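You operate a simulated robot arm through the tools that you are given. There is no shell and no other tool. Be economical: measure what you need, move in short steps, check, and stop when the job is done.

You are at the controls of a simulated two-armed robot. One attempt, no reset.

## Task
On the blue-legged table top, fold the blue cloth in half, so that its two long edges meet.

Only the result counts: the job must be done as asked and must still hold three seconds after the hand-in. Knocking over, shifting, dropping, spilling or breaking anything else fails it. Flat cloth is picked up by pressing the open fingertips on it (5 to 10 N) and closing them slowly along it; thin cloth reads only 2 to 8 mm in the jaws.

## Robot
Two 7-joint arms with two-finger parallel grippers on one trunk, on a base that drives. Base frame: it is fixed to the floor where the robot stands at the start and does not move with it; the origin is under the middle of the robot, x ahead of it, y to its left, z up; the surface under the hand at the start is at about z = 0.8. Lengths are in m, angles in rad, forces in N, time in s.
The left shoulder is at the start at [0.071, 0.156, 1.03], the right one opposite. Places, roughly: blue cloth [0.8, -0.1, 0.8]; blue-legged table top [0.7, -0.6, 0.8]. Payload 3.91 kg a hand.
The TCP of each hand is the grasp point between the finger pads, 0.03 m short of the fingertips. In the tool frame z runs along the fingers and y along their closing line. Largest opening 0.11 m; finger width 0.02, thickness 0.01; the body of the gripper, 0.048 by 0.112 m, starts 0.055 m behind the TCP.
Orientation is told as [roll, pitch, yaw] about the base's x, y, z axes, in that order, counted from this pose: with the fingers straight down and closing along the base's y, the tool's x points along the base's -x, its y along +y and its z along -z.

## Interface
- The arms move only by the tool move_arm. It takes "left_plan", "right_plan" or both (then of equal length, played together; a hand with none holds still); each is a list of rows, each an object (a shift or turn left out is 0, a gripper value left out holds the last) with "claw": the finger opening in m, from 0 to 0.11; "translation": the shift along the base's x, y, z in m, a list of three; "dr": the turn, a rotation vector about the base's x, y, z in rad, a list of three. In form: [{"claw": claw, "translation": [x, y, z], "dr": [ax, ay, az]}, ...]. A call has 1 to 20 rows; each row is the pose to reach, as a shift and turn from the pose commanded when the call began. Each row takes 0.2 s and may step no farther than 0.05 m and 0.15 rad from the row before; otherwise, or with a gripper value out of range, the whole call is refused. A pose out of reach is approached as far as the arm can. The call stops where the force on the tool passes 40 N (or 10 N more than at its start, if that is more) or the arm is blocked; 0.2 s more then pass. The fingers move at their own pace (about 0.108 m/s each) and stop on an object; they squeeze with about 22 N. The grip force told is the motor's: it shows also when the fingers shut on nothing. Time passes only in rows, and 0.2 s behind the last, so rows that repeat a pose let the fingers close. It gives the time, the measured TCP pose, the force on the tool (base axes), the opening and the grip force at its end, in the units of the frame above (readings bear some noise), with the torque about the TCP (base axes, N m) and any sound that the robot's microphone picked up.
- Cameras (640 x 400 px; columns grow to the right, rows downward): "scene" is now at [0.1357, -0.0215, 1.2597]; the picture's right is [-0.26, -0.97, 0.00], its down [-0.55, 0.14, -0.82] and it looks along [0.80, -0.21, -0.57] (base axes); focal length 278 px, centre (320, 200). "left" rides on the left gripper at [0.072, -0.017, -0.103] in its tool frame; the picture's right is [0.23, 0.97, 0.00], its down [-0.76, 0.18, -0.62] and it looks along [-0.61, 0.14, 0.78] (tool axes); focal length 222 px, centre (320, 200). "right" rides on the right gripper at [0.072, 0.017, -0.104] in its tool frame; the picture's right is [-0.23, 0.97, 0.00], its down [-0.76, -0.18, -0.62] and it looks along [-0.61, -0.14, 0.78] (tool axes); focal length 222 px, centre (320, 200). There is no depth. A picture from a camera that has moved, and an enlarged one, comes with that camera's place and axes in the base frame and with its lens.
- get_image(camera): a new picture of that camera. No time passes.
- slide_trunk(by): slides the trunk up (or, below 0, down) by that many m; the arms and the scene camera ride with it, the base frame stays. It gives what a move gives, with no picture.
- steer(legs): drives the robot by 1 to 6 legs, each [ahead, left, turn to the left] in m, m and rad, along the robot's own axes; the way and the turn of a leg run together, so that a leg with both is an arc; at most 1.5 m and 3.142 rad a leg. The arms and the cameras ride along, it lands a little off, and it stops where it bumps. It gives what a move gives.
- pan_tilt(pan, tilt): turns the head with the scene camera to pan (to the left, within 1.501 rad either way) and tilt (down, from -0.506 to 1.204), counted from straight ahead of the robot. It gives what a move gives.
- enlarge(camera, box): a new picture of the part [left, top, right, bottom] of that camera's present view, enlarged. No time passes.
- close_job(): hands the job in; it is judged then, once.

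Go step by step. Nothing tells you exact positions but the pictures and the camera data: compare them with the known pose of the tool, close in by small moves and look again before you grip or let go. The budget is 120 turns and 88 pictures, counting those below and the enlarged ones. Unless the task says otherwise, let go and move clear before handing in, and close with one line.

The tools are called after "Request:" by a JSON object that holds its "fn" and its "kwargs". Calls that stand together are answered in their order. move_arm: Moves the arms, as the interface text tells. Its arguments: {"type":"object","properties":{"left_plan":{"type":"array","items":{"type":"object","properties":{"claw":{"type":"number"},"translation":{"type":"array","items":{"type":"number"}},"dr":{"type":"array","items":{"type":"number"}}}}},"right_plan":{"type":"array","items":{"type":"object","properties":{"claw":{"type":"number"},"translation":{"type":"array","items":{"type":"number"}},"dr":{"type":"array","items":{"type":"number"}}}}}},"required":[]} The other tools are called the same way: slide_trunk (by) slides the trunk up or down; steer (legs) drives the base; pan_tilt (pan, tilt) turns the head that bears the scene camera; get_image (camera) takes a picture; enlarge (camera, box) takes an enlarged picture of a part of a camera's view; close_job () hands the job in.

At the start:

```text
t: 0.0
left_eef_pos: [0.6266, 0.1297, 1.0241]
left_tcp_rot: [0.001, -0.002, 0.001]
left_force: [0.1, 0.3, -0.5]
left_torque: [-0.01, 0.0, 0.0]
left_grip_width: 0.11
left_grasp_force: 0.1
right_eef_pos: [0.7417, -0.3752, 1.0401]
right_tcp_rot: [0.0, 0.001, -0.001]
right_force: [0.5, 0.1, 0.0]
right_torque: [-0.01, 0.02, -0.01]
right_grip_width: 0.1104
right_grasp_force: 0.1
trunk travel left (down, up): [-0.475, 0.465]
robot x, y, heading: [-0.0019, 0.0014, 0.003]
head pan, tilt: [-0.258, 0.6]
```

scene: 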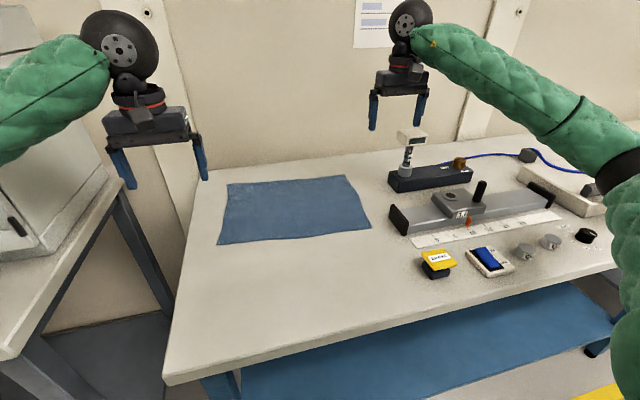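
right: 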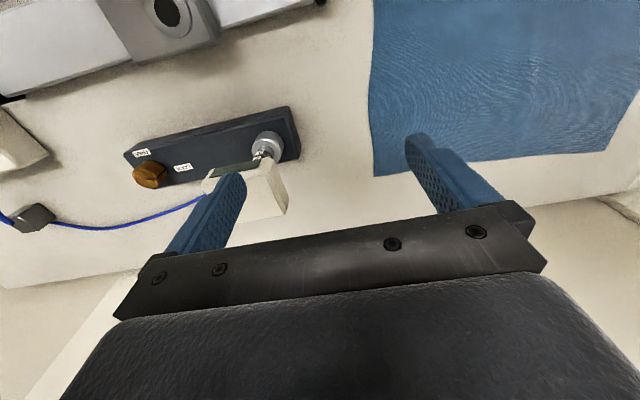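
left: 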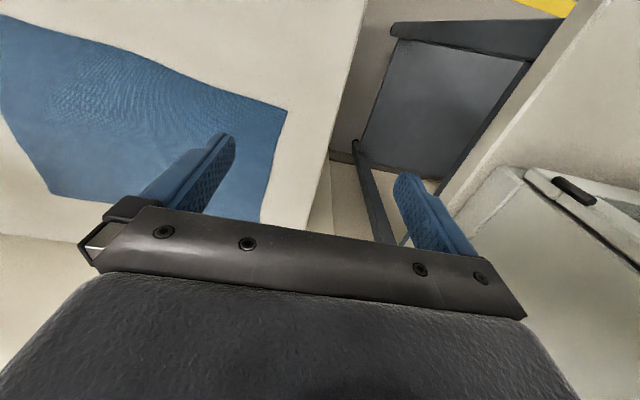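

I see the blue cloth lying flat, about 0.38 x 0.28 m, with its long edges running roughly along y: near edge from about (0.663, 0.091) to (0.623, -0.285), far edge from about (0.942, 0.066) to (0.901, -0.309). I'll fold the near edge over to the far edge with both hands, so first I bring the hands above the two near corners.

Request:
{"fn": "move_arm", "kwargs": {"left_plan": [{"claw": 0.05, "translation": [0.008, -0.015, -0.028], "dr": [0, 0, -0.02]}, {"translation": [0.016, -0.03, -0.056], "dr": [0, 0, -0.04]}, {"translation": [0.024, -0.045, -0.084], "dr": [0, 0, -0.06]}, {"translation": [0.032, -0.06, -0.112], "dr": [0, 0, -0.08]}, {"translation": [0.04, -0.075, -0.144], "dr": [0, 0, -0.106]}, {"translation": [0.04, -0.075, -0.144], "dr": [0, 0, -0.106]}], "right_plan": [{"claw": 0.05, "translation": [-0.021, 0.025, -0.032], "dr": [0, 0, -0.02]}, {"translation": [-0.042, 0.05, -0.064], "dr": [0, 0, -0.04]}, {"translation": [-0.064, 0.075, -0.096], "dr": [0, 0, -0.06]}, {"translation": [-0.085, 0.1, -0.128], "dr": [0, 0, -0.08]}, {"translation": [-0.107, 0.124, -0.16], "dr": [0, 0, -0.106]}, {"translation": [-0.107, 0.124, -0.16], "dr": [0, 0, -0.106]}]}}

Request:
{"fn": "get_image", "kwargs": {"camera": "scene"}}

Request:
{"fn": "get_image", "kwargs": {"camera": "left"}}

Request:
{"fn": "get_image", "kwargs": {"camera": "right"}}

```text
t: 1.6
left_eef_pos: [0.6614, 0.0742, 0.917]
left_tcp_rot: [0.021, -0.056, -0.076]
left_force: [0.5, 0.8, 0.0]
left_torque: [-0.01, 0.02, -0.04]
left_grip_width: 0.0501
left_grasp_force: 0.1
right_eef_pos: [0.6324, -0.2381, 0.8878]
right_tcp_rot: [0.013, -0.009, -0.077]
right_force: [0.4, 0.6, -0.2]
right_torque: [0.01, 0.0, -0.01]
right_grip_width: 0.0502
right_grasp_force: 0.1
trunk travel left (down, up): [-0.475, 0.465]
robot x, y, heading: [-0.004, 0.0056, 0.032]
head pan, tilt: [-0.258, 0.6]
stopped in row 6 (left hand): the arm was blocked; the commanded pose is now the measured one
```

```text
84 pictures are left
camera scene: at [0.1222, -0.0249, 1.2618], right [-0.23, -0.97, -0.01], down [-0.54, 0.14, -0.83], along [0.81, -0.18, -0.56], focal length 278 px, centre (320, 200)
```

scene: 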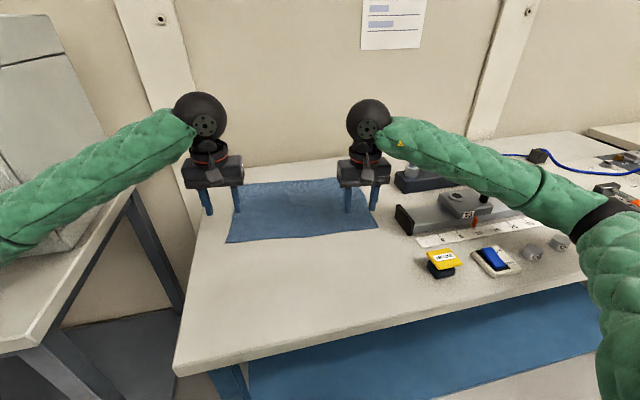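

```text
83 pictures are left
camera left: at [0.5811, 0.0598, 1.0167], right [-0.15, 0.99, 0.01], down [0.74, 0.11, 0.67], along [0.66, 0.11, -0.74], focal length 222 px, centre (320, 200)
```

left: 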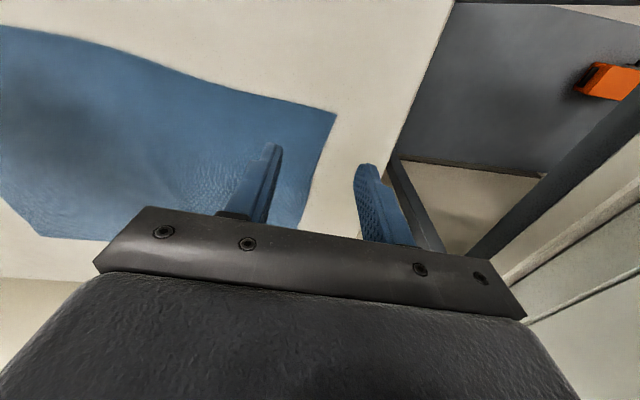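

```text
82 pictures are left
camera right: at [0.5625, -0.2165, 0.9896], right [0.3, 0.95, 0.02], down [0.74, -0.24, 0.63], along [0.6, -0.18, -0.78], focal length 222 px, centre (320, 200)
```

right: 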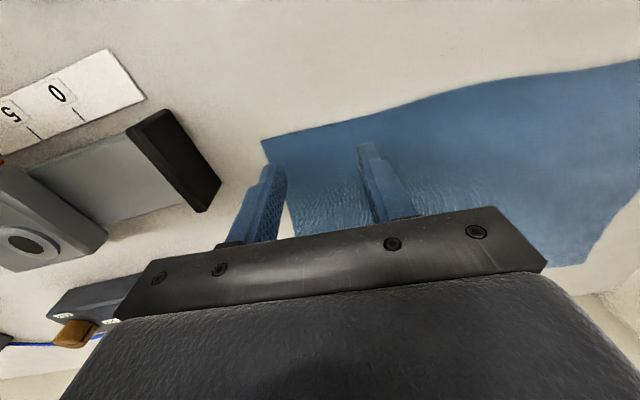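

The left arm reports it was blocked and the base got turned slightly, so something touched, perhaps the elbow against the cabinet on the left. I'll look left before moving on.

Request:
{"fn": "pan_tilt", "kwargs": {"pan": 0.9, "tilt": 0.6}}

Request:
{"fn": "get_image", "kwargs": {"camera": "scene"}}

```text
t: 3.0
left_eef_pos: [0.6618, 0.0744, 0.9177]
left_tcp_rot: [0.018, -0.056, -0.074]
left_force: [-0.6, 0.0, 0.3]
left_torque: [-0.05, 0.03, 0.0]
left_grip_width: 0.0501
left_grasp_force: 0.0
right_eef_pos: [0.632, -0.2364, 0.8909]
right_tcp_rot: [0.012, -0.013, -0.079]
right_force: [0.0, 0.8, 0.2]
right_torque: [-0.02, 0.03, 0.0]
right_grip_width: 0.0501
right_grasp_force: 0.0
trunk travel left (down, up): [-0.475, 0.465]
robot x, y, heading: [-0.0062, 0.011, 0.033]
head pan, tilt: [0.901, 0.6]
```

```text
81 pictures are left
camera scene: at [0.0875, 0.0674, 1.2635], right [0.8, -0.6, 0.0], down [-0.33, -0.44, -0.83], along [0.5, 0.67, -0.55], focal length 278 px, centre (320, 200)
```

scene: 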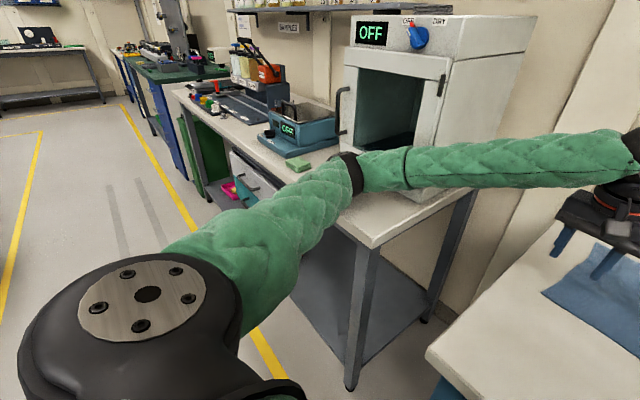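

The left elbow evidently touched the neighbouring table's corner. I'll back both hands up along their paths, then look again and rearrange (trunk higher, robot further right).

Request:
{"fn": "move_arm", "kwargs": {"left_plan": [{"translation": [-0.008, 0.013, 0.028]}, {"translation": [-0.016, 0.027, 0.056]}, {"translation": [-0.024, 0.04, 0.084]}, {"translation": [-0.035, 0.055, 0.11]}], "right_plan": [{"translation": [0, 0, 0.035]}, {"translation": [0, 0, 0.07]}, {"translation": [0, 0, 0.1]}, {"translation": [0, 0, 0.13]}]}}

Request:
{"fn": "get_image", "kwargs": {"camera": "scene"}}

```text
t: 4.0
left_eef_pos: [0.6391, 0.1345, 1.0128]
left_tcp_rot: [0.006, -0.037, -0.076]
left_force: [-0.8, 0.2, -0.2]
left_torque: [0.0, 0.01, 0.04]
left_grip_width: 0.05
left_grasp_force: 0.1
right_eef_pos: [0.641, -0.2305, 1.0165]
right_tcp_rot: [0.0, -0.001, -0.085]
right_force: [-0.2, -0.4, 0.0]
right_torque: [0.0, 0.03, 0.03]
right_grip_width: 0.0501
right_grasp_force: 0.0
trunk travel left (down, up): [-0.475, 0.465]
robot x, y, heading: [0.0046, 0.0097, 0.019]
head pan, tilt: [0.901, 0.6]
```

```text
80 pictures are left
camera scene: at [0.1036, 0.0815, 1.2603], right [0.8, -0.6, 0.0], down [-0.34, -0.45, -0.83], along [0.5, 0.66, -0.56], focal length 278 px, centre (320, 200)
```

scene: 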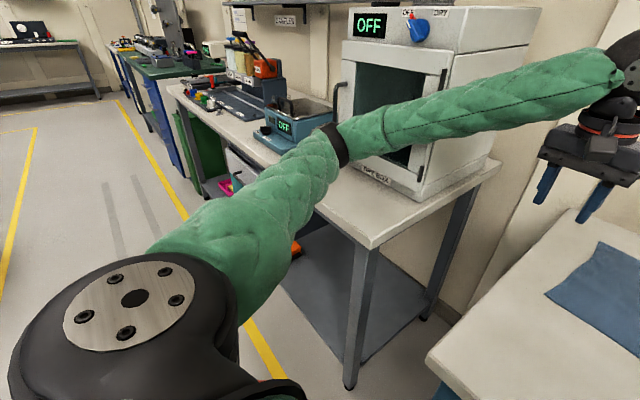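

Clear again. I'll raise the trunk by 0.15 m and shift the robot 0.14 m to its right so it stands opposite the cloth's middle.

Request:
{"fn": "slide_trunk", "kwargs": {"by": 0.15}}

Request:
{"fn": "steer", "kwargs": {"legs": [[0, -0.14, -0.019]]}}

Request:
{"fn": "get_image", "kwargs": {"camera": "scene"}}

Request:
{"fn": "pan_tilt", "kwargs": {"pan": 0.0, "tilt": 0.75}}

Request:
{"fn": "get_image", "kwargs": {"camera": "scene"}}

```text
t: 5.7
left_eef_pos: [0.6384, 0.1365, 1.1583]
left_tcp_rot: [0.005, -0.033, -0.079]
left_force: [-0.3, -0.1, 0.7]
left_torque: [-0.05, 0.01, 0.0]
left_grip_width: 0.0503
left_grasp_force: 0.1
right_eef_pos: [0.6412, -0.2292, 1.1622]
right_tcp_rot: [0.002, 0.0, -0.083]
right_force: [-0.3, 0.5, -0.1]
right_torque: [-0.01, -0.01, -0.02]
right_grip_width: 0.0502
right_grasp_force: 0.0
trunk travel left (down, up): [-0.625, 0.315]
robot x, y, heading: [-0.0004, 0.0101, 0.023]
head pan, tilt: [0.901, 0.6]
```

```text
t: 7.0
left_eef_pos: [0.6417, -0.0196, 1.159]
left_tcp_rot: [0.007, -0.031, -0.098]
left_force: [0.0, -0.7, -0.3]
left_torque: [0.02, -0.01, 0.0]
left_grip_width: 0.05
left_grasp_force: 0.1
right_eef_pos: [0.6384, -0.3839, 1.1637]
right_tcp_rot: [0.003, 0.001, -0.102]
right_force: [-0.2, -0.2, -0.4]
right_torque: [0.02, 0.05, 0.01]
right_grip_width: 0.0502
right_grasp_force: 0.1
trunk travel left (down, up): [-0.625, 0.315]
robot x, y, heading: [0.0003, -0.1361, 0.003]
head pan, tilt: [0.901, 0.6]
```

```text
79 pictures are left
camera scene: at [0.1072, -0.0634, 1.4098], right [0.79, -0.62, 0.0], down [-0.35, -0.44, -0.83], along [0.51, 0.65, -0.56], focal length 278 px, centre (320, 200)
```

scene: 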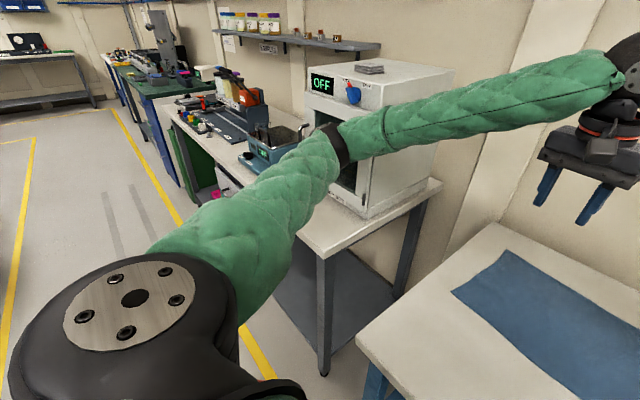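

```text
t: 8.2
left_eef_pos: [0.6423, -0.0175, 1.1582]
left_tcp_rot: [0.004, -0.032, -0.099]
left_force: [-0.4, 0.4, 0.4]
left_torque: [0.01, 0.0, -0.01]
left_grip_width: 0.0499
left_grasp_force: 0.0
right_eef_pos: [0.6389, -0.3832, 1.1644]
right_tcp_rot: [0.0, 0.003, -0.104]
right_force: [-0.3, 1.0, -0.1]
right_torque: [-0.01, 0.02, -0.02]
right_grip_width: 0.0502
right_grasp_force: 0.1
trunk travel left (down, up): [-0.625, 0.315]
robot x, y, heading: [0.0018, -0.1301, 0.008]
head pan, tilt: [0.0, 0.75]
```

```text
78 pictures are left
camera scene: at [0.1355, -0.1309, 1.3968], right [0.0, -1.0, 0.0], down [-0.68, 0.0, -0.73], along [0.73, 0.0, -0.68], focal length 278 px, centre (320, 200)
```

scene: 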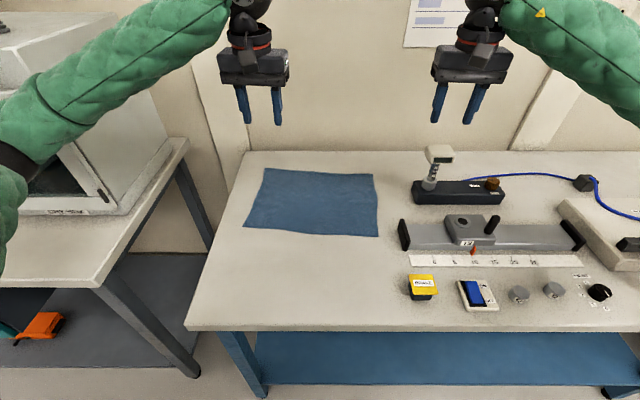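

The picture agrees with the earlier corner estimates. I'll enlarge the cloth to measure its corners more finely.

Request:
{"fn": "enlarge", "kwargs": {"camera": "scene", "box": [220, 145, 420, 270]}}

```text
3.20 times, centred on (320, 208) of scene
camera zoom: at [0.1355, -0.1309, 1.3968], right [0.0, -1.0, 0.0], down [-0.68, 0.0, -0.73], along [0.73, 0.0, -0.68], focal length 890 px, centre (320, 176)
```

zoom: 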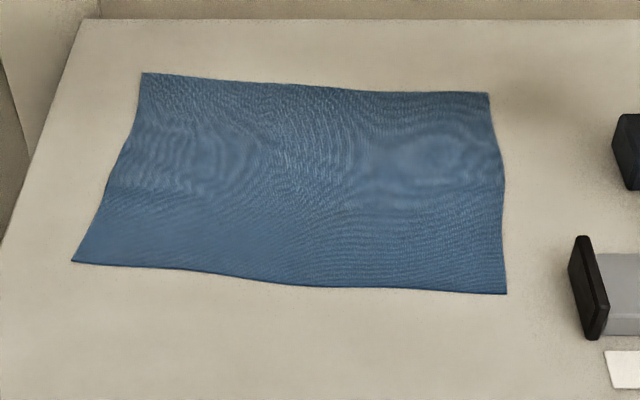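

Cloth corners: far (0.948, 0.069), (0.909, -0.315); near (0.664, 0.091), (0.627, -0.292). I bring the hands above the near-edge grip points at z = 0.90 and check.

Request:
{"fn": "move_arm", "kwargs": {"left_plan": [{"translation": [0.004, 0.02, -0.037], "dr": [0, 0.004, 0]}, {"translation": [0.008, 0.035, -0.074], "dr": [0, 0.01, 0]}, {"translation": [0.012, 0.05, -0.111], "dr": [0, 0.015, 0]}, {"translation": [0.016, 0.06, -0.148], "dr": [0, 0.02, 0]}, {"translation": [0.02, 0.068, -0.185], "dr": [0, 0.025, 0]}, {"translation": [0.024, 0.072, -0.222], "dr": [0, 0.03, 0]}, {"translation": [0.026, 0.0725, -0.258], "dr": [0, 0.032, 0]}, {"translation": [0.026, 0.0725, -0.258], "dr": [0, 0.032, 0]}], "right_plan": [{"translation": [0, 0.035, -0.025]}, {"translation": [0, 0.065, -0.06]}, {"translation": [0, 0.09, -0.1]}, {"translation": [0, 0.11, -0.142]}, {"translation": [0, 0.12, -0.186]}, {"translation": [0, 0.128, -0.23]}, {"translation": [0, 0.128, -0.264]}, {"translation": [0, 0.128, -0.264]}]}}

Request:
{"fn": "get_image", "kwargs": {"camera": "scene"}}

Request:
{"fn": "get_image", "kwargs": {"camera": "left"}}

Request:
{"fn": "get_image", "kwargs": {"camera": "right"}}

```text
t: 10.1
left_eef_pos: [0.668, 0.0556, 0.901]
left_tcp_rot: [0.001, 0.0, -0.097]
left_force: [-0.4, -0.3, 0.1]
left_torque: [-0.02, -0.02, 0.02]
left_grip_width: 0.05
left_grasp_force: 0.2
right_eef_pos: [0.6361, -0.2557, 0.901]
right_tcp_rot: [0.0, -0.001, -0.102]
right_force: [-1.0, 0.3, 0.2]
right_torque: [-0.03, 0.01, -0.01]
right_grip_width: 0.05
right_grasp_force: 0.0
trunk travel left (down, up): [-0.625, 0.315]
robot x, y, heading: [-0.0036, -0.1343, -0.002]
head pan, tilt: [0.0, 0.75]
```

```text
76 pictures are left
camera scene: at [0.1352, -0.1309, 1.3969], right [0.0, -1.0, 0.0], down [-0.68, 0.0, -0.73], along [0.73, 0.0, -0.68], focal length 278 px, centre (320, 200)
```

scene: 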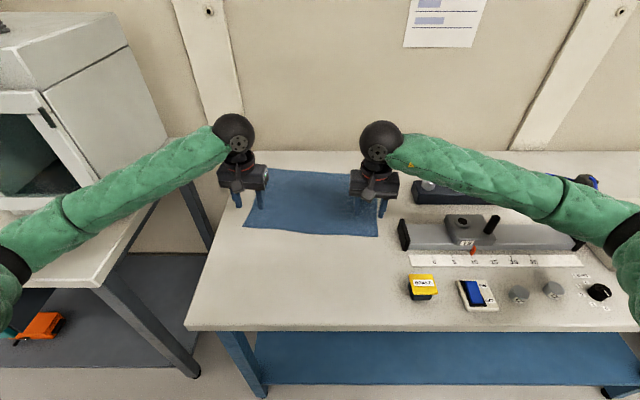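

```text
75 pictures are left
camera left: at [0.593, 0.0449, 1.004], right [-0.13, 0.99, 0.0], down [0.78, 0.1, 0.62], along [0.62, 0.08, -0.78], focal length 222 px, centre (320, 200)
```

left: 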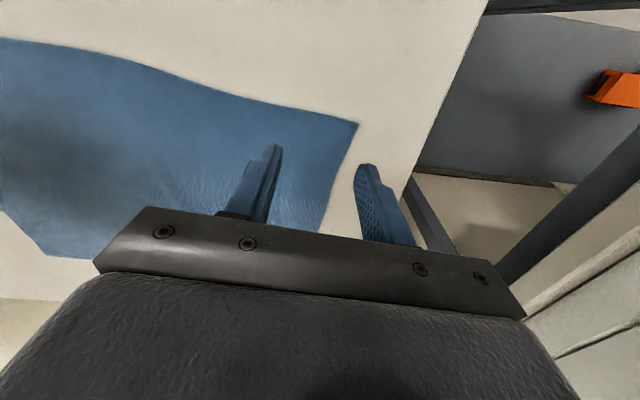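

```text
74 pictures are left
camera right: at [0.569, -0.2312, 1.0032], right [0.33, 0.95, 0.0], down [0.74, -0.25, 0.62], along [0.59, -0.2, -0.78], focal length 222 px, centre (320, 200)
```

right: 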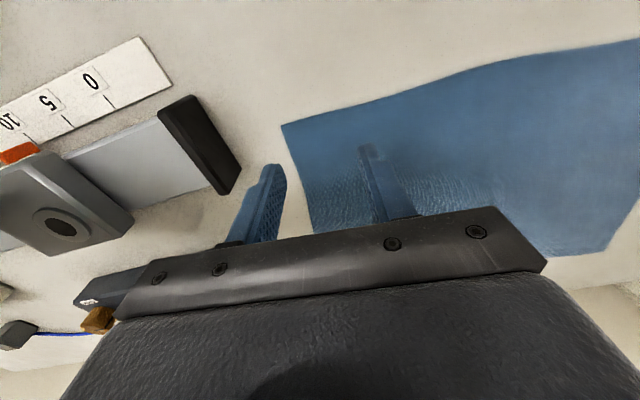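

Wrist views confirm the near corners at (0.660, 0.089) and (0.627, -0.289). I shift both hands 1 cm inward and descend until light contact.

Request:
{"fn": "move_arm", "kwargs": {"left_plan": [{"translation": [0, -0.009, -0.02]}, {"translation": [0, -0.009, -0.045]}, {"translation": [0, -0.009, -0.06]}, {"translation": [0, -0.009, -0.064]}, {"translation": [0, -0.009, -0.066]}, {"translation": [0, -0.009, -0.066]}], "right_plan": [{"translation": [0.002, 0.01, -0.02]}, {"translation": [0.002, 0.01, -0.045]}, {"translation": [0.002, 0.01, -0.06]}, {"translation": [0.002, 0.01, -0.064]}, {"translation": [0.002, 0.01, -0.066]}, {"translation": [0.002, 0.01, -0.066]}]}}

Request:
{"fn": "get_image", "kwargs": {"camera": "left"}}

Request:
{"fn": "get_image", "kwargs": {"camera": "right"}}

```text
t: 11.4
left_eef_pos: [0.6678, 0.0462, 0.8352]
left_tcp_rot: [0.004, -0.001, -0.098]
left_force: [-0.3, 0.1, 0.9]
left_torque: [-0.01, -0.02, -0.02]
left_grip_width: 0.0502
left_grasp_force: 0.1
right_eef_pos: [0.641, -0.2452, 0.8338]
right_tcp_rot: [0.0, 0.0, -0.102]
right_force: [-0.4, -1.1, -0.8]
right_torque: [0.01, 0.04, -0.01]
right_grip_width: 0.0502
right_grasp_force: 0.1
trunk travel left (down, up): [-0.625, 0.315]
robot x, y, heading: [0.0025, -0.1337, 0.004]
head pan, tilt: [0.0, 0.75]
```

```text
73 pictures are left
camera left: at [0.5933, 0.0352, 0.9387], right [-0.13, 0.99, 0.0], down [0.78, 0.1, 0.62], along [0.62, 0.08, -0.78], focal length 222 px, centre (320, 200)
```

left: 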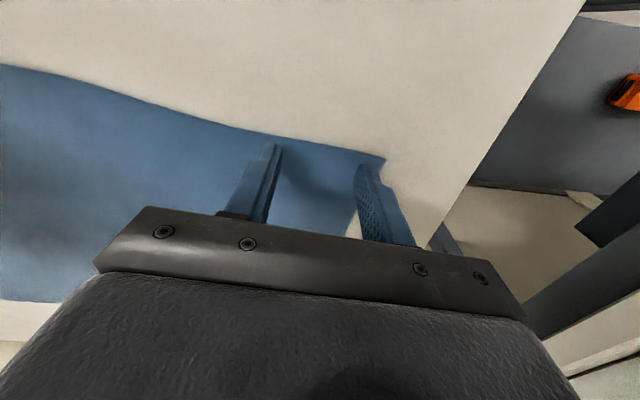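

```text
72 pictures are left
camera right: at [0.5722, -0.221, 0.9364], right [0.33, 0.95, 0.0], down [0.74, -0.25, 0.62], along [0.59, -0.2, -0.78], focal length 222 px, centre (320, 200)
```

right: 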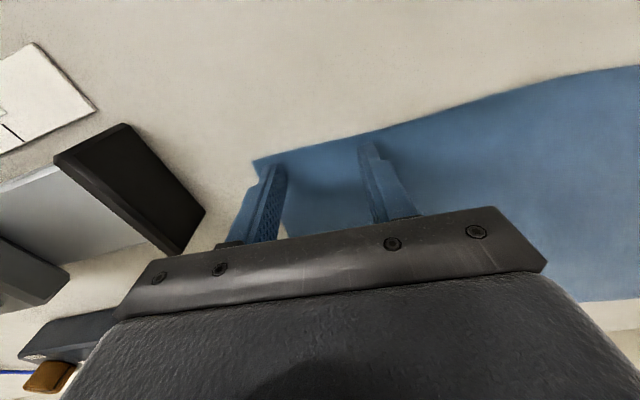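

Fingertips are just above the cloth right at the near edge. I press down a few mm and read the force.

Request:
{"fn": "move_arm", "kwargs": {"left_plan": [{"translation": [0, -0.004, -0.003]}, {"translation": [0, -0.004, -0.005]}, {"translation": [0, -0.004, -0.006]}, {"translation": [0, -0.004, -0.006]}], "right_plan": [{"translation": [0, 0.004, -0.003]}, {"translation": [0, 0.004, -0.005]}, {"translation": [0, 0.004, -0.006]}, {"translation": [0, 0.004, -0.006]}]}}

```text
t: 12.4
left_eef_pos: [0.6666, 0.0421, 0.8313]
left_tcp_rot: [0.002, -0.003, -0.097]
left_force: [2.3, -0.4, 10.2]
left_torque: [-0.1, 0.0, 0.03]
left_grip_width: 0.0501
left_grasp_force: 0.0
right_eef_pos: [0.6404, -0.2408, 0.8324]
right_tcp_rot: [0.001, -0.004, -0.103]
right_force: [4.2, -5.9, 38.3]
right_torque: [-0.5, 0.03, 0.08]
right_grip_width: 0.0502
right_grasp_force: 0.3
trunk travel left (down, up): [-0.625, 0.315]
robot x, y, heading: [0.0044, -0.1315, -0.001]
head pan, tilt: [0.0, 0.75]
```

Left presses at 10 N, right at 38 N, so I ease the right up by about 3 mm.

Request:
{"fn": "move_arm", "kwargs": {"left_plan": [{"translation": [0, 0, 0.0005]}, {"translation": [0, 0, 0.0005]}], "right_plan": [{"translation": [0, 0, 0.003]}, {"translation": [0, 0, 0.003]}]}}

```text
t: 13.1
left_eef_pos: [0.6658, 0.0422, 0.8322]
left_tcp_rot: [0.0, 0.0, -0.097]
left_force: [-1.8, -1.6, 21.8]
left_torque: [-0.25, 0.17, 0.0]
left_grip_width: 0.0499
left_grasp_force: 0.1
right_eef_pos: [0.64, -0.2412, 0.8323]
right_tcp_rot: [0.002, -0.002, -0.104]
right_force: [3.6, -0.9, 16.6]
right_torque: [0.0, -0.06, -0.02]
right_grip_width: 0.0499
right_grasp_force: 0.1
trunk travel left (down, up): [-0.625, 0.315]
robot x, y, heading: [0.0058, -0.1345, 0.001]
head pan, tilt: [0.0, 0.75]
```

Forces settle at 22 N and 17 N; I ease both up a bit more.

Request:
{"fn": "move_arm", "kwargs": {"left_plan": [{"translation": [0, 0, 0.0015]}, {"translation": [0, 0, 0.0015]}, {"translation": [0, 0, 0.0015]}], "right_plan": [{"translation": [0, 0, 0.0012]}, {"translation": [0, 0, 0.0012]}, {"translation": [0, 0, 0.0012]}]}}

```text
t: 13.8
left_eef_pos: [0.6679, 0.0415, 0.8309]
left_tcp_rot: [0.001, 0.0, -0.097]
left_force: [-3.1, -2.6, 18.3]
left_torque: [-0.28, 0.22, -0.04]
left_grip_width: 0.0499
left_grasp_force: 0.2
right_eef_pos: [0.6388, -0.2397, 0.8336]
right_tcp_rot: [-0.002, 0.0, -0.104]
right_force: [0.3, -0.1, 1.1]
right_torque: [-0.01, 0.0, 0.02]
right_grip_width: 0.0501
right_grasp_force: 0.0
trunk travel left (down, up): [-0.625, 0.315]
robot x, y, heading: [0.003, -0.1343, 0.002]
head pan, tilt: [0.0, 0.75]
```

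Left 18 N, right 1 N: I fine-tune both to about 8 N.

Request:
{"fn": "move_arm", "kwargs": {"left_plan": [{"translation": [0, 0, 0.001]}, {"translation": [0, 0, 0.001]}, {"translation": [0, 0, 0.001]}], "right_plan": [{"translation": [0, 0, -0.0007]}, {"translation": [0, 0, -0.0007]}, {"translation": [0, 0, -0.0007]}]}}

```text
t: 14.7
left_eef_pos: [0.6676, 0.0419, 0.831]
left_tcp_rot: [0.001, 0.002, -0.098]
left_force: [-0.6, 0.3, 1.2]
left_torque: [-0.02, 0.04, -0.02]
left_grip_width: 0.0502
left_grasp_force: 0.1
right_eef_pos: [0.6404, -0.2409, 0.8319]
right_tcp_rot: [0.0, 0.0, -0.103]
right_force: [-1.7, -0.3, 5.8]
right_torque: [-0.04, 0.07, 0.0]
right_grip_width: 0.0503
right_grasp_force: 0.0
trunk travel left (down, up): [-0.625, 0.315]
robot x, y, heading: [0.002, -0.1308, 0.004]
head pan, tilt: [0.0, 0.75]
```

Right is at 6 N; I lower the left 0.5 mm and close both slowly along the edge.

Request:
{"fn": "move_arm", "kwargs": {"left_plan": [{"translation": [0, 0, -0.0006]}, {"translation": [0, 0, -0.0006], "claw": 0.045}, {"translation": [0, 0, -0.0006], "claw": 0.04}, {"translation": [0, 0, -0.0006], "claw": 0.035}, {"translation": [0, 0, -0.0006], "claw": 0.03}, {"translation": [0, 0, -0.0006], "claw": 0.025}, {"translation": [0, 0, -0.0006], "claw": 0.02}, {"translation": [0, 0, -0.0006], "claw": 0.015}, {"translation": [0, 0, -0.0006], "claw": 0.01}, {"translation": [0, 0, -0.0006], "claw": 0.005}, {"translation": [0, 0, -0.0006], "claw": 0.0}, {"translation": [0, 0, -0.0006], "claw": 0.0}], "right_plan": [{"translation": [0, 0, -0.0001]}, {"translation": [0, 0, -0.0001], "claw": 0.045}, {"translation": [0, 0, -0.0001], "claw": 0.04}, {"translation": [0, 0, -0.0001], "claw": 0.035}, {"translation": [0, 0, -0.0001], "claw": 0.03}, {"translation": [0, 0, -0.0001], "claw": 0.025}, {"translation": [0, 0, -0.0001], "claw": 0.02}, {"translation": [0, 0, -0.0001], "claw": 0.015}, {"translation": [0, 0, -0.0001], "claw": 0.01}, {"translation": [0, 0, -0.0001], "claw": 0.005}, {"translation": [0, 0, -0.0001], "claw": 0.0}, {"translation": [0, 0, -0.0001], "claw": 0.0}]}}

Request:
{"fn": "get_image", "kwargs": {"camera": "left"}}

Request:
{"fn": "get_image", "kwargs": {"camera": "right"}}

```text
t: 17.2
left_eef_pos: [0.6672, 0.0427, 0.8325]
left_tcp_rot: [0.001, 0.0, -0.099]
left_force: [-0.5, -9.3, 2.4]
left_torque: [-0.27, 0.03, 0.05]
left_grip_width: 0.0019
left_grasp_force: 22.2
right_eef_pos: [0.6408, -0.2404, 0.8316]
right_tcp_rot: [0.002, 0.0, -0.102]
right_force: [0.5, 7.8, 11.2]
right_torque: [0.23, 0.01, -0.03]
right_grip_width: 0.0027
right_grasp_force: 21.8
trunk travel left (down, up): [-0.625, 0.315]
robot x, y, heading: [-0.0, -0.1366, 0.005]
head pan, tilt: [0.0, 0.75]
```

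```text
71 pictures are left
camera left: at [0.5928, 0.0312, 0.9357], right [-0.13, 0.99, 0.0], down [0.78, 0.1, 0.62], along [0.62, 0.08, -0.78], focal length 222 px, centre (320, 200)
```

left: 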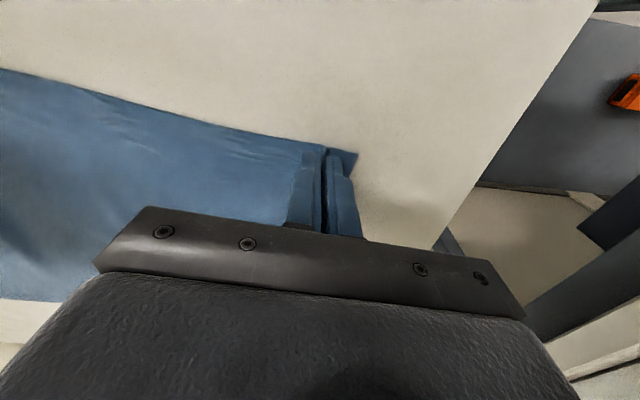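

```text
70 pictures are left
camera right: at [0.5716, -0.2166, 0.9342], right [0.33, 0.95, 0.0], down [0.74, -0.25, 0.62], along [0.59, -0.2, -0.78], focal length 222 px, centre (320, 200)
```

right: 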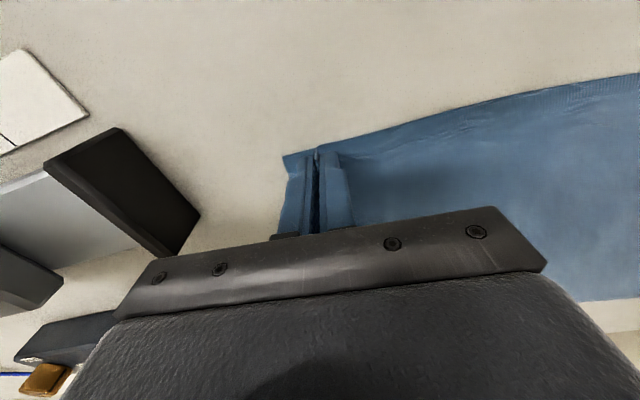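

Both hands hold the cloth (2 to 3 mm). I now carry the edge up in the first half of an arc toward the fold line, then look.

Request:
{"fn": "move_arm", "kwargs": {"left_plan": [{"translation": [0.0017, 0, 0.018]}, {"translation": [0.0066, -0.0005, 0.0355]}, {"translation": [0.0147, -0.0011, 0.0522]}, {"translation": [0.0258, -0.002, 0.0676]}, {"translation": [0.0395, -0.0031, 0.0813]}, {"translation": [0.0556, -0.0043, 0.093]}, {"translation": [0.0737, -0.0057, 0.1025]}, {"translation": [0.0933, -0.0073, 0.1094]}, {"translation": [0.1139, -0.0089, 0.1136]}, {"translation": [0.135, -0.0105, 0.115]}], "right_plan": [{"translation": [0.0017, 0, 0.018]}, {"translation": [0.0066, -0.0005, 0.0355]}, {"translation": [0.0147, -0.0011, 0.0522]}, {"translation": [0.0258, -0.002, 0.0676]}, {"translation": [0.0395, -0.0031, 0.0813]}, {"translation": [0.0556, -0.0043, 0.093]}, {"translation": [0.0737, -0.0057, 0.1025]}, {"translation": [0.0933, -0.0073, 0.1094]}, {"translation": [0.1139, -0.0089, 0.1136]}, {"translation": [0.135, -0.0105, 0.115]}]}}

Request:
{"fn": "get_image", "kwargs": {"camera": "scene"}}

Request:
{"fn": "get_image", "kwargs": {"camera": "left"}}

Request:
{"fn": "get_image", "kwargs": {"camera": "right"}}

```text
t: 19.4
left_eef_pos: [0.805, 0.0257, 0.9464]
left_tcp_rot: [0.003, 0.002, -0.102]
left_force: [-0.1, -0.7, -0.5]
left_torque: [-0.04, -0.02, 0.06]
left_grip_width: 0.0021
left_grasp_force: 22.6
right_eef_pos: [0.7756, -0.2551, 0.9437]
right_tcp_rot: [0.001, 0.001, -0.104]
right_force: [0.1, 1.0, 0.0]
right_torque: [0.05, 0.03, 0.0]
right_grip_width: 0.0024
right_grasp_force: 22.2
trunk travel left (down, up): [-0.625, 0.315]
robot x, y, heading: [0.0051, -0.1362, -0.004]
head pan, tilt: [0.0, 0.75]
```

```text
69 pictures are left
camera scene: at [0.1367, -0.1346, 1.3962], right [0.0, -1.0, 0.0], down [-0.68, 0.0, -0.73], along [0.73, 0.0, -0.68], focal length 278 px, centre (320, 200)
```

scene: 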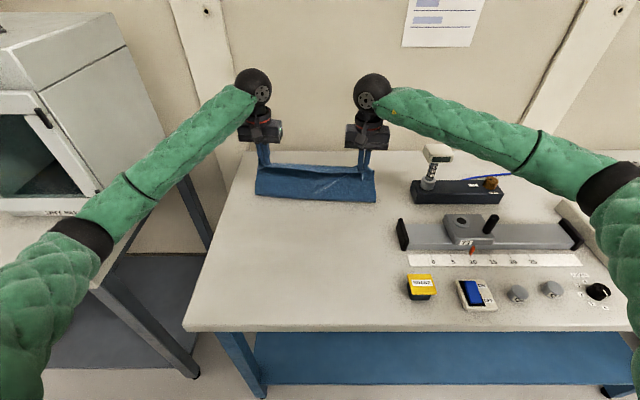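

```text
68 pictures are left
camera left: at [0.7306, 0.015, 1.0493], right [-0.13, 0.99, 0.0], down [0.78, 0.1, 0.62], along [0.62, 0.08, -0.78], focal length 222 px, centre (320, 200)
```

left: 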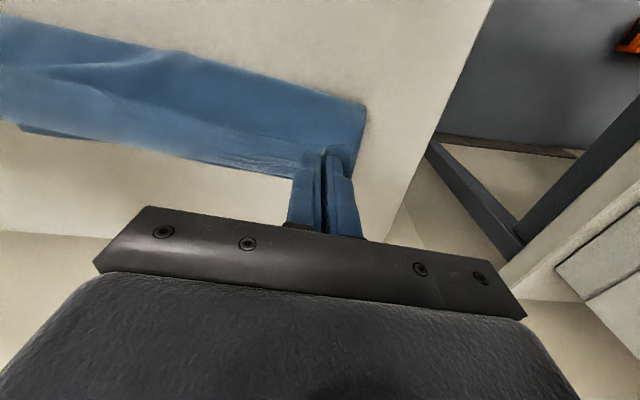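

```text
67 pictures are left
camera right: at [0.707, -0.2307, 1.0467], right [0.33, 0.94, 0.0], down [0.74, -0.26, 0.62], along [0.59, -0.2, -0.78], focal length 222 px, centre (320, 200)
```

right: 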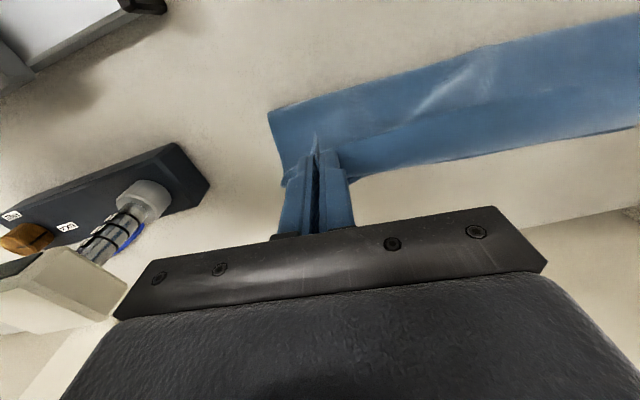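

The cloth lifts cleanly and is standing about halfway. The far edge may have slid a little, so I enlarge to see it.

Request:
{"fn": "enlarge", "kwargs": {"camera": "scene", "box": [230, 120, 400, 226]}}

Request:
{"fn": "enlarge", "kwargs": {"camera": "left", "box": [0, 0, 384, 240]}}

Request:
{"fn": "enlarge", "kwargs": {"camera": "right", "box": [256, 0, 640, 240]}}

```text
3.76 times, centred on (315, 173) of scene
camera zoom: at [0.1367, -0.1346, 1.3962], right [0.0, -1.0, 0.0], down [-0.68, 0.0, -0.73], along [0.73, 0.0, -0.68], focal length 1048 px, centre (339, 302)
```

zoom: 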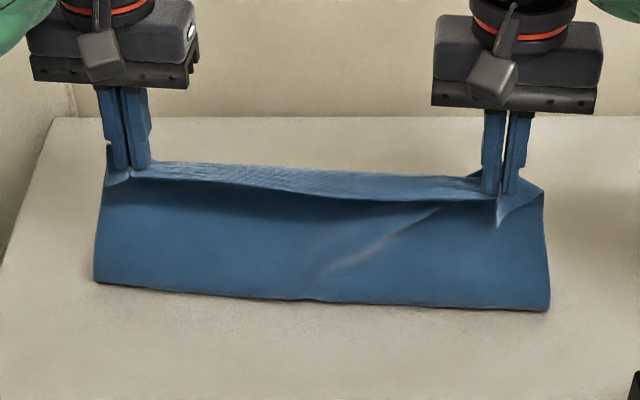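

```text
1.67 times, centred on (192, 120) of left
camera zoom: at [0.7306, 0.015, 1.0493], right [-0.13, 0.99, 0.0], down [0.78, 0.1, 0.62], along [0.62, 0.08, -0.78], focal length 370 px, centre (533, 333)
```

zoom: 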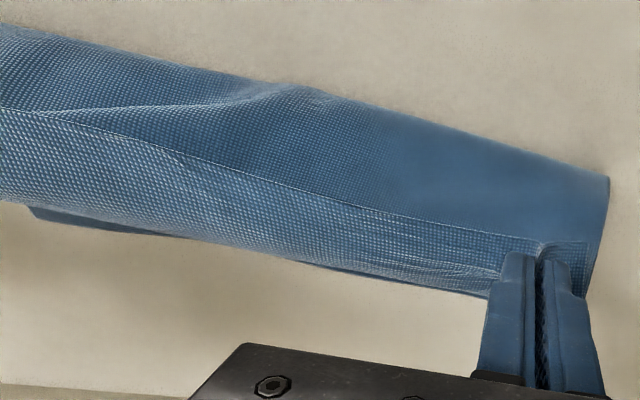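

```text
1.67 times, centred on (448, 120) of right
camera zoom: at [0.707, -0.2307, 1.0467], right [0.33, 0.94, 0.0], down [0.74, -0.26, 0.62], along [0.59, -0.2, -0.78], focal length 370 px, centre (107, 333)
```

zoom: 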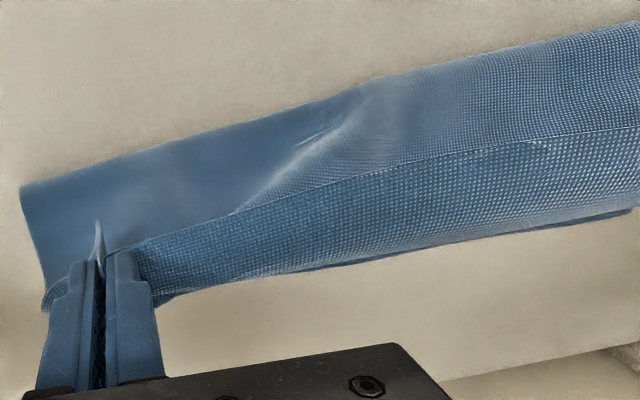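

The pinch holds a strip about 2 cm wide with the edge pointing back toward the robot, which would leave a reversed curl after laying down. I'll lay the cloth back and regrip with the fingers closing across the edge, so the edge points up into the jaws.

Request:
{"fn": "move_arm", "kwargs": {"left_plan": [{"translation": [-0.0211, 0.0016, -0.0014]}, {"translation": [-0.0417, 0.0032, -0.0056]}, {"translation": [-0.0613, 0.0048, -0.0125]}, {"translation": [-0.0794, 0.0062, -0.022]}, {"translation": [-0.0955, 0.0074, -0.0337]}, {"translation": [-0.1092, 0.0085, -0.0474]}, {"translation": [-0.122, 0.0094, -0.0628]}, {"translation": [-0.132, 0.01, -0.0795]}, {"translation": [-0.14, 0.0105, -0.097]}, {"translation": [-0.144, 0.0105, -0.109]}, {"translation": [-0.144, 0.0105, -0.112]}], "right_plan": [{"translation": [-0.0211, 0.0016, -0.0014]}, {"translation": [-0.0417, 0.0032, -0.0056]}, {"translation": [-0.0613, 0.0048, -0.0125]}, {"translation": [-0.0794, 0.0062, -0.022]}, {"translation": [-0.0955, 0.0074, -0.0337]}, {"translation": [-0.1092, 0.0085, -0.0474]}, {"translation": [-0.122, 0.0094, -0.0628]}, {"translation": [-0.132, 0.01, -0.0795]}, {"translation": [-0.14, 0.0105, -0.097]}, {"translation": [-0.144, 0.0105, -0.108]}, {"translation": [-0.144, 0.0105, -0.11]}]}}

Request:
{"fn": "get_image", "kwargs": {"camera": "scene"}}

```text
t: 22.1
left_eef_pos: [0.7588, -0.0034, 0.8516]
left_tcp_rot: [0.009, -0.046, -0.214]
left_force: [-6.9, -25.2, -1.3]
left_torque: [-0.79, 0.17, 0.16]
left_grip_width: 0.0021
left_grasp_force: 21.6
right_eef_pos: [0.6768, -0.3007, 0.8403]
right_tcp_rot: [-0.029, -0.013, -0.242]
right_force: [5.7, 24.6, 0.4]
right_torque: [0.93, -0.11, 0.17]
right_grip_width: 0.0034
right_grasp_force: 21.6
trunk travel left (down, up): [-0.625, 0.315]
robot x, y, heading: [0.0714, -0.1354, -0.136]
head pan, tilt: [0.0, 0.75]
stopped in row 11 (left hand): the arm was blocked; the commanded pose is now the measured one
```

```text
63 pictures are left
camera scene: at [0.187, -0.2281, 1.4026], right [-0.14, -0.99, -0.06], down [-0.67, 0.13, -0.73], along [0.73, -0.06, -0.68], focal length 278 px, centre (320, 200)
```

scene: 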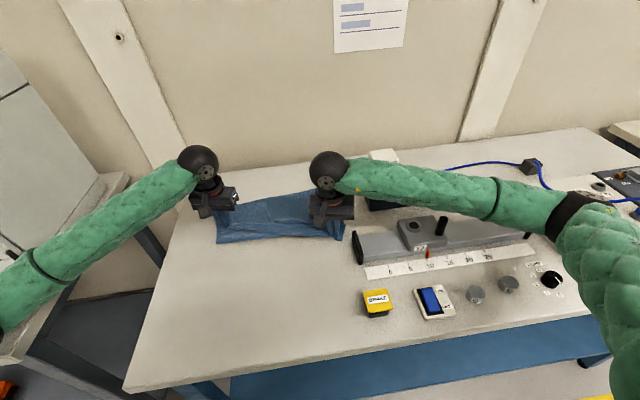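

Something blocked the left arm on the way back and the base was turned by it. I first relieve the tension in the cloth, then look left to find the contact.

Request:
{"fn": "move_arm", "kwargs": {"right_plan": [{"translation": [0.0, 0.01, 0.0]}, {"translation": [0.0, 0.02, 0.0]}, {"translation": [0.0, 0.02, 0.0]}]}}

Request:
{"fn": "pan_tilt", "kwargs": {"pan": 0.95, "tilt": 0.75}}

Request:
{"fn": "get_image", "kwargs": {"camera": "scene"}}

```text
t: 22.9
left_eef_pos: [0.7554, -0.0055, 0.8544]
left_tcp_rot: [0.012, -0.048, -0.222]
left_force: [-1.1, -1.4, 0.9]
left_torque: [-0.07, 0.0, 0.01]
left_grip_width: 0.0016
left_grasp_force: 21.8
right_eef_pos: [0.6727, -0.2836, 0.8425]
right_tcp_rot: [-0.032, -0.016, -0.248]
right_force: [0.7, 2.2, 0.9]
right_torque: [0.07, -0.05, 0.01]
right_grip_width: 0.0024
right_grasp_force: 21.7
trunk travel left (down, up): [-0.625, 0.315]
robot x, y, heading: [0.0663, -0.1283, -0.141]
head pan, tilt: [0.0, 0.75]
```

```text
t: 24.1
left_eef_pos: [0.7564, -0.0042, 0.8547]
left_tcp_rot: [0.01, -0.046, -0.218]
left_force: [-0.9, -1.5, -0.6]
left_torque: [-0.1, 0.02, -0.01]
left_grip_width: 0.0019
left_grasp_force: 22.2
right_eef_pos: [0.6727, -0.2831, 0.8435]
right_tcp_rot: [-0.031, -0.015, -0.248]
right_force: [1.1, 2.2, 0.3]
right_torque: [0.07, -0.03, 0.02]
right_grip_width: 0.0025
right_grasp_force: 22.3
trunk travel left (down, up): [-0.625, 0.315]
robot x, y, heading: [0.0679, -0.1344, -0.144]
head pan, tilt: [0.949, 0.75]
```

```text
62 pictures are left
camera scene: at [0.157, -0.1524, 1.4072], right [0.72, -0.69, -0.03], down [-0.46, -0.45, -0.76], along [0.51, 0.56, -0.65], focal length 278 px, centre (320, 200)
```

scene: 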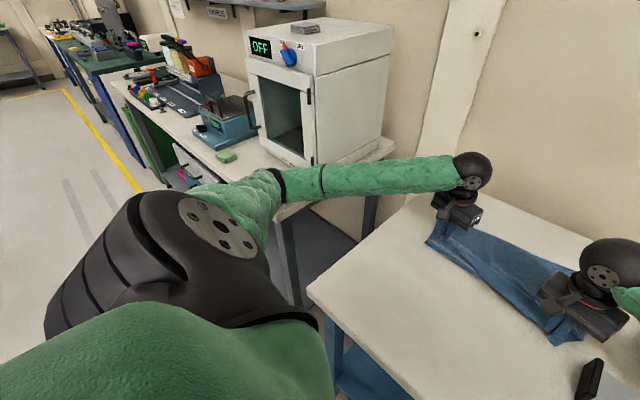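

The left elbow is jammed sideways against the neighbouring table's corner. I release the cloth, raise the trunk (hands ride up), and then re-place the robot further right with more height.

Request:
{"fn": "move_arm", "kwargs": {"left_plan": [{"claw": 0.03, "translation": [0, 0, -0.01]}, {"claw": 0.05, "translation": [0, 0, -0.01]}, {"translation": [0, 0, 0.02]}, {"translation": [0, 0, 0.05]}], "right_plan": [{"claw": 0.03, "translation": [0, 0, -0.003]}, {"claw": 0.05, "translation": [0, 0, -0.003]}, {"translation": [0, 0, 0.02]}, {"translation": [0, 0, 0.05]}]}}

Request:
{"fn": "slide_trunk", "kwargs": {"by": 0.15}}

Request:
{"fn": "get_image", "kwargs": {"camera": "scene"}}

```text
t: 25.1
left_eef_pos: [0.7415, 0.0091, 0.9015]
left_tcp_rot: [0.006, -0.046, -0.197]
left_force: [-0.5, 0.1, -0.8]
left_torque: [0.01, 0.01, -0.05]
left_grip_width: 0.0498
left_grasp_force: 0.0
right_eef_pos: [0.6653, -0.2681, 0.8913]
right_tcp_rot: [-0.032, -0.019, -0.225]
right_force: [0.3, 0.6, -0.3]
right_torque: [0.05, 0.0, -0.01]
right_grip_width: 0.05
right_grasp_force: 0.1
trunk travel left (down, up): [-0.625, 0.315]
robot x, y, heading: [0.0565, -0.1329, -0.119]
head pan, tilt: [0.949, 0.75]
```

```text
t: 26.8
left_eef_pos: [0.7529, 0.0172, 1.0389]
left_tcp_rot: [-0.012, -0.036, -0.2]
left_force: [0.1, -0.2, 0.1]
left_torque: [-0.02, 0.0, -0.02]
left_grip_width: 0.0501
left_grasp_force: 0.1
right_eef_pos: [0.6763, -0.26, 1.0336]
right_tcp_rot: [-0.044, -0.007, -0.225]
right_force: [-0.2, 0.7, 0.8]
right_torque: [0.0, 0.0, -0.02]
right_grip_width: 0.05
right_grasp_force: 0.0
trunk travel left (down, up): [-0.775, 0.165]
robot x, y, heading: [0.061, -0.1304, -0.119]
head pan, tilt: [0.949, 0.75]
```

```text
61 pictures are left
camera scene: at [0.1693, -0.0754, 1.5466], right [0.74, -0.67, 0.0], down [-0.46, -0.5, -0.73], along [0.49, 0.54, -0.68], focal length 278 px, centre (320, 200)
```

scene: 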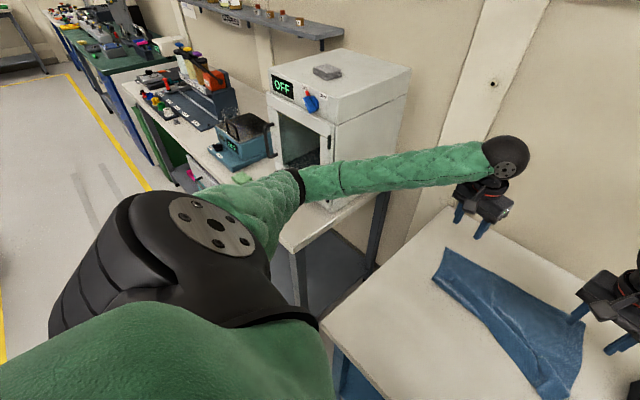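

Elbow is free and above the table now. I shift right 0.1 m and turn back to nearly straight, then look at the cloth.

Request:
{"fn": "steer", "kwargs": {"legs": [[0, -0.1, 0], [0, 0, 0.16]]}}

Request:
{"fn": "get_image", "kwargs": {"camera": "scene"}}

Request:
{"fn": "pan_tilt", "kwargs": {"pan": 0.05, "tilt": 0.85}}

Request:
{"fn": "get_image", "kwargs": {"camera": "scene"}}

```text
t: 28.6
left_eef_pos: [0.7079, 0.0255, 1.0405]
left_tcp_rot: [-0.011, -0.035, -0.039]
left_force: [0.5, 0.0, -0.7]
left_torque: [-0.02, -0.02, 0.0]
left_grip_width: 0.0502
left_grasp_force: 0.1
right_eef_pos: [0.6777, -0.2597, 1.035]
right_tcp_rot: [-0.043, -0.009, -0.066]
right_force: [-0.8, 1.0, -0.1]
right_torque: [-0.04, -0.01, -0.01]
right_grip_width: 0.0502
right_grasp_force: 0.2
trunk travel left (down, up): [-0.775, 0.165]
robot x, y, heading: [0.0513, -0.2356, 0.041]
head pan, tilt: [0.949, 0.75]
```

```text
60 pictures are left
camera scene: at [0.1462, -0.1581, 1.5469], right [0.84, -0.55, 0.0], down [-0.37, -0.57, -0.73], along [0.4, 0.61, -0.68], focal length 278 px, centre (320, 200)
```

scene: 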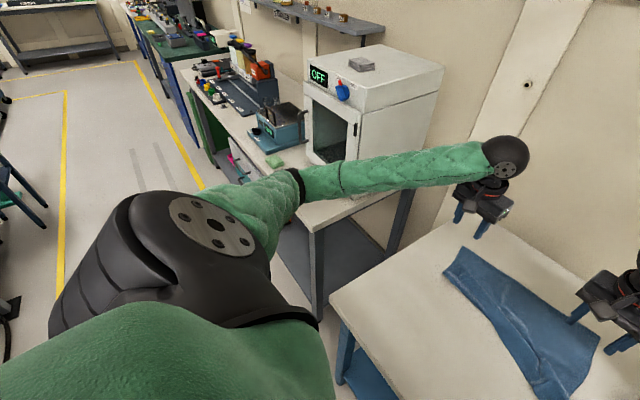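

```text
t: 29.8
left_eef_pos: [0.7067, 0.0259, 1.0397]
left_tcp_rot: [-0.01, -0.033, -0.039]
left_force: [0.5, -0.5, -0.4]
left_torque: [0.01, -0.03, -0.02]
left_grip_width: 0.0502
left_grasp_force: 0.0
right_eef_pos: [0.6765, -0.2591, 1.0357]
right_tcp_rot: [-0.043, -0.01, -0.064]
right_force: [0.0, -0.2, 0.6]
right_torque: [0.01, 0.03, -0.05]
right_grip_width: 0.0501
right_grasp_force: 0.1
trunk travel left (down, up): [-0.775, 0.165]
robot x, y, heading: [0.053, -0.2285, 0.04]
head pan, tilt: [0.051, 0.85]
```

```text
59 pictures are left
camera scene: at [0.1788, -0.2202, 1.5388], right [0.09, -1.0, 0.0], down [-0.75, -0.07, -0.66], along [0.66, 0.06, -0.75], focal length 278 px, centre (320, 200)
```

scene: 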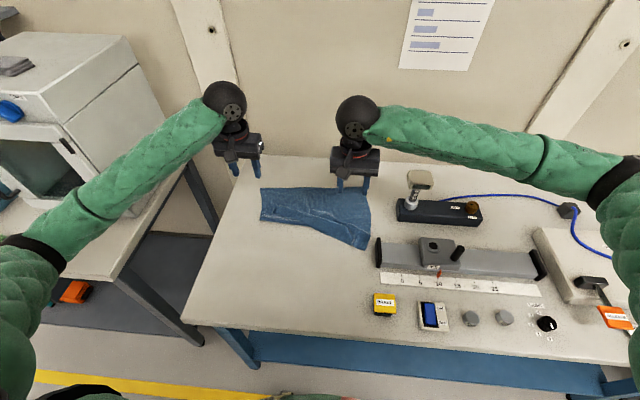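

The cloth lies partly folded now. I enlarge to understand its layers.

Request:
{"fn": "enlarge", "kwargs": {"camera": "scene", "box": [230, 150, 400, 256]}}

Request:
{"fn": "get_image", "kwargs": {"camera": "left"}}

Request:
{"fn": "get_image", "kwargs": {"camera": "right"}}

```text
3.76 times, centred on (315, 203) of scene
camera zoom: at [0.1788, -0.2202, 1.5388], right [0.09, -1.0, 0.0], down [-0.75, -0.07, -0.66], along [0.66, 0.06, -0.75], focal length 1048 px, centre (339, 189)
```

zoom: 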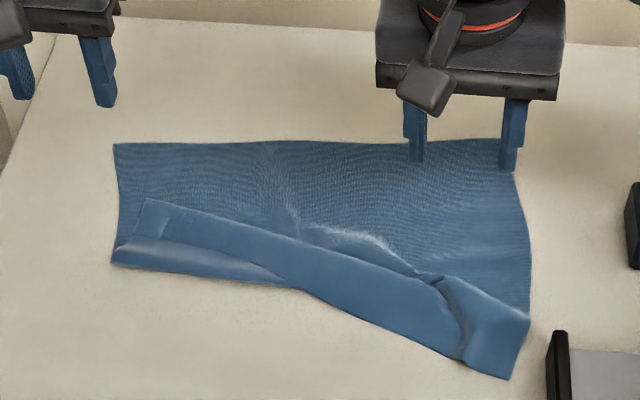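

```text
57 pictures are left
camera left: at [0.6299, 0.0122, 1.1413], right [-0.19, 0.98, -0.02], down [0.75, 0.16, 0.65], along [0.64, 0.11, -0.76], focal length 222 px, centre (320, 200)
```

left: 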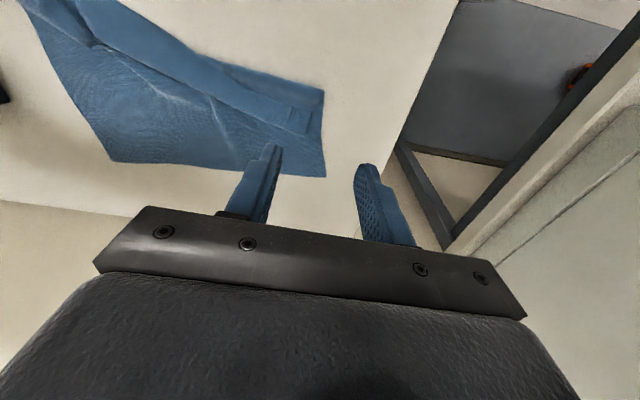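

```text
56 pictures are left
camera right: at [0.6071, -0.2329, 1.1364], right [0.29, 0.96, -0.04], down [0.75, -0.2, 0.64], along [0.6, -0.22, -0.77], focal length 222 px, centre (320, 200)
```

right: 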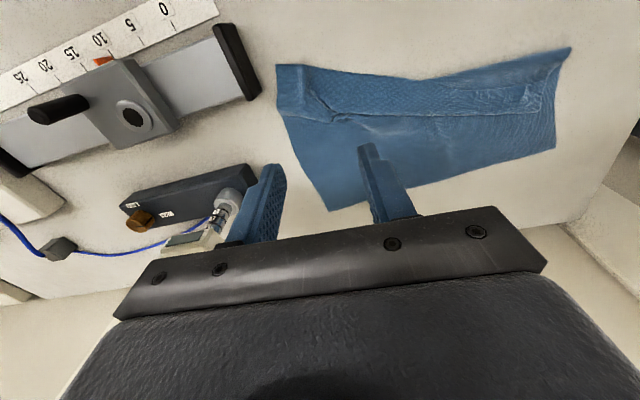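

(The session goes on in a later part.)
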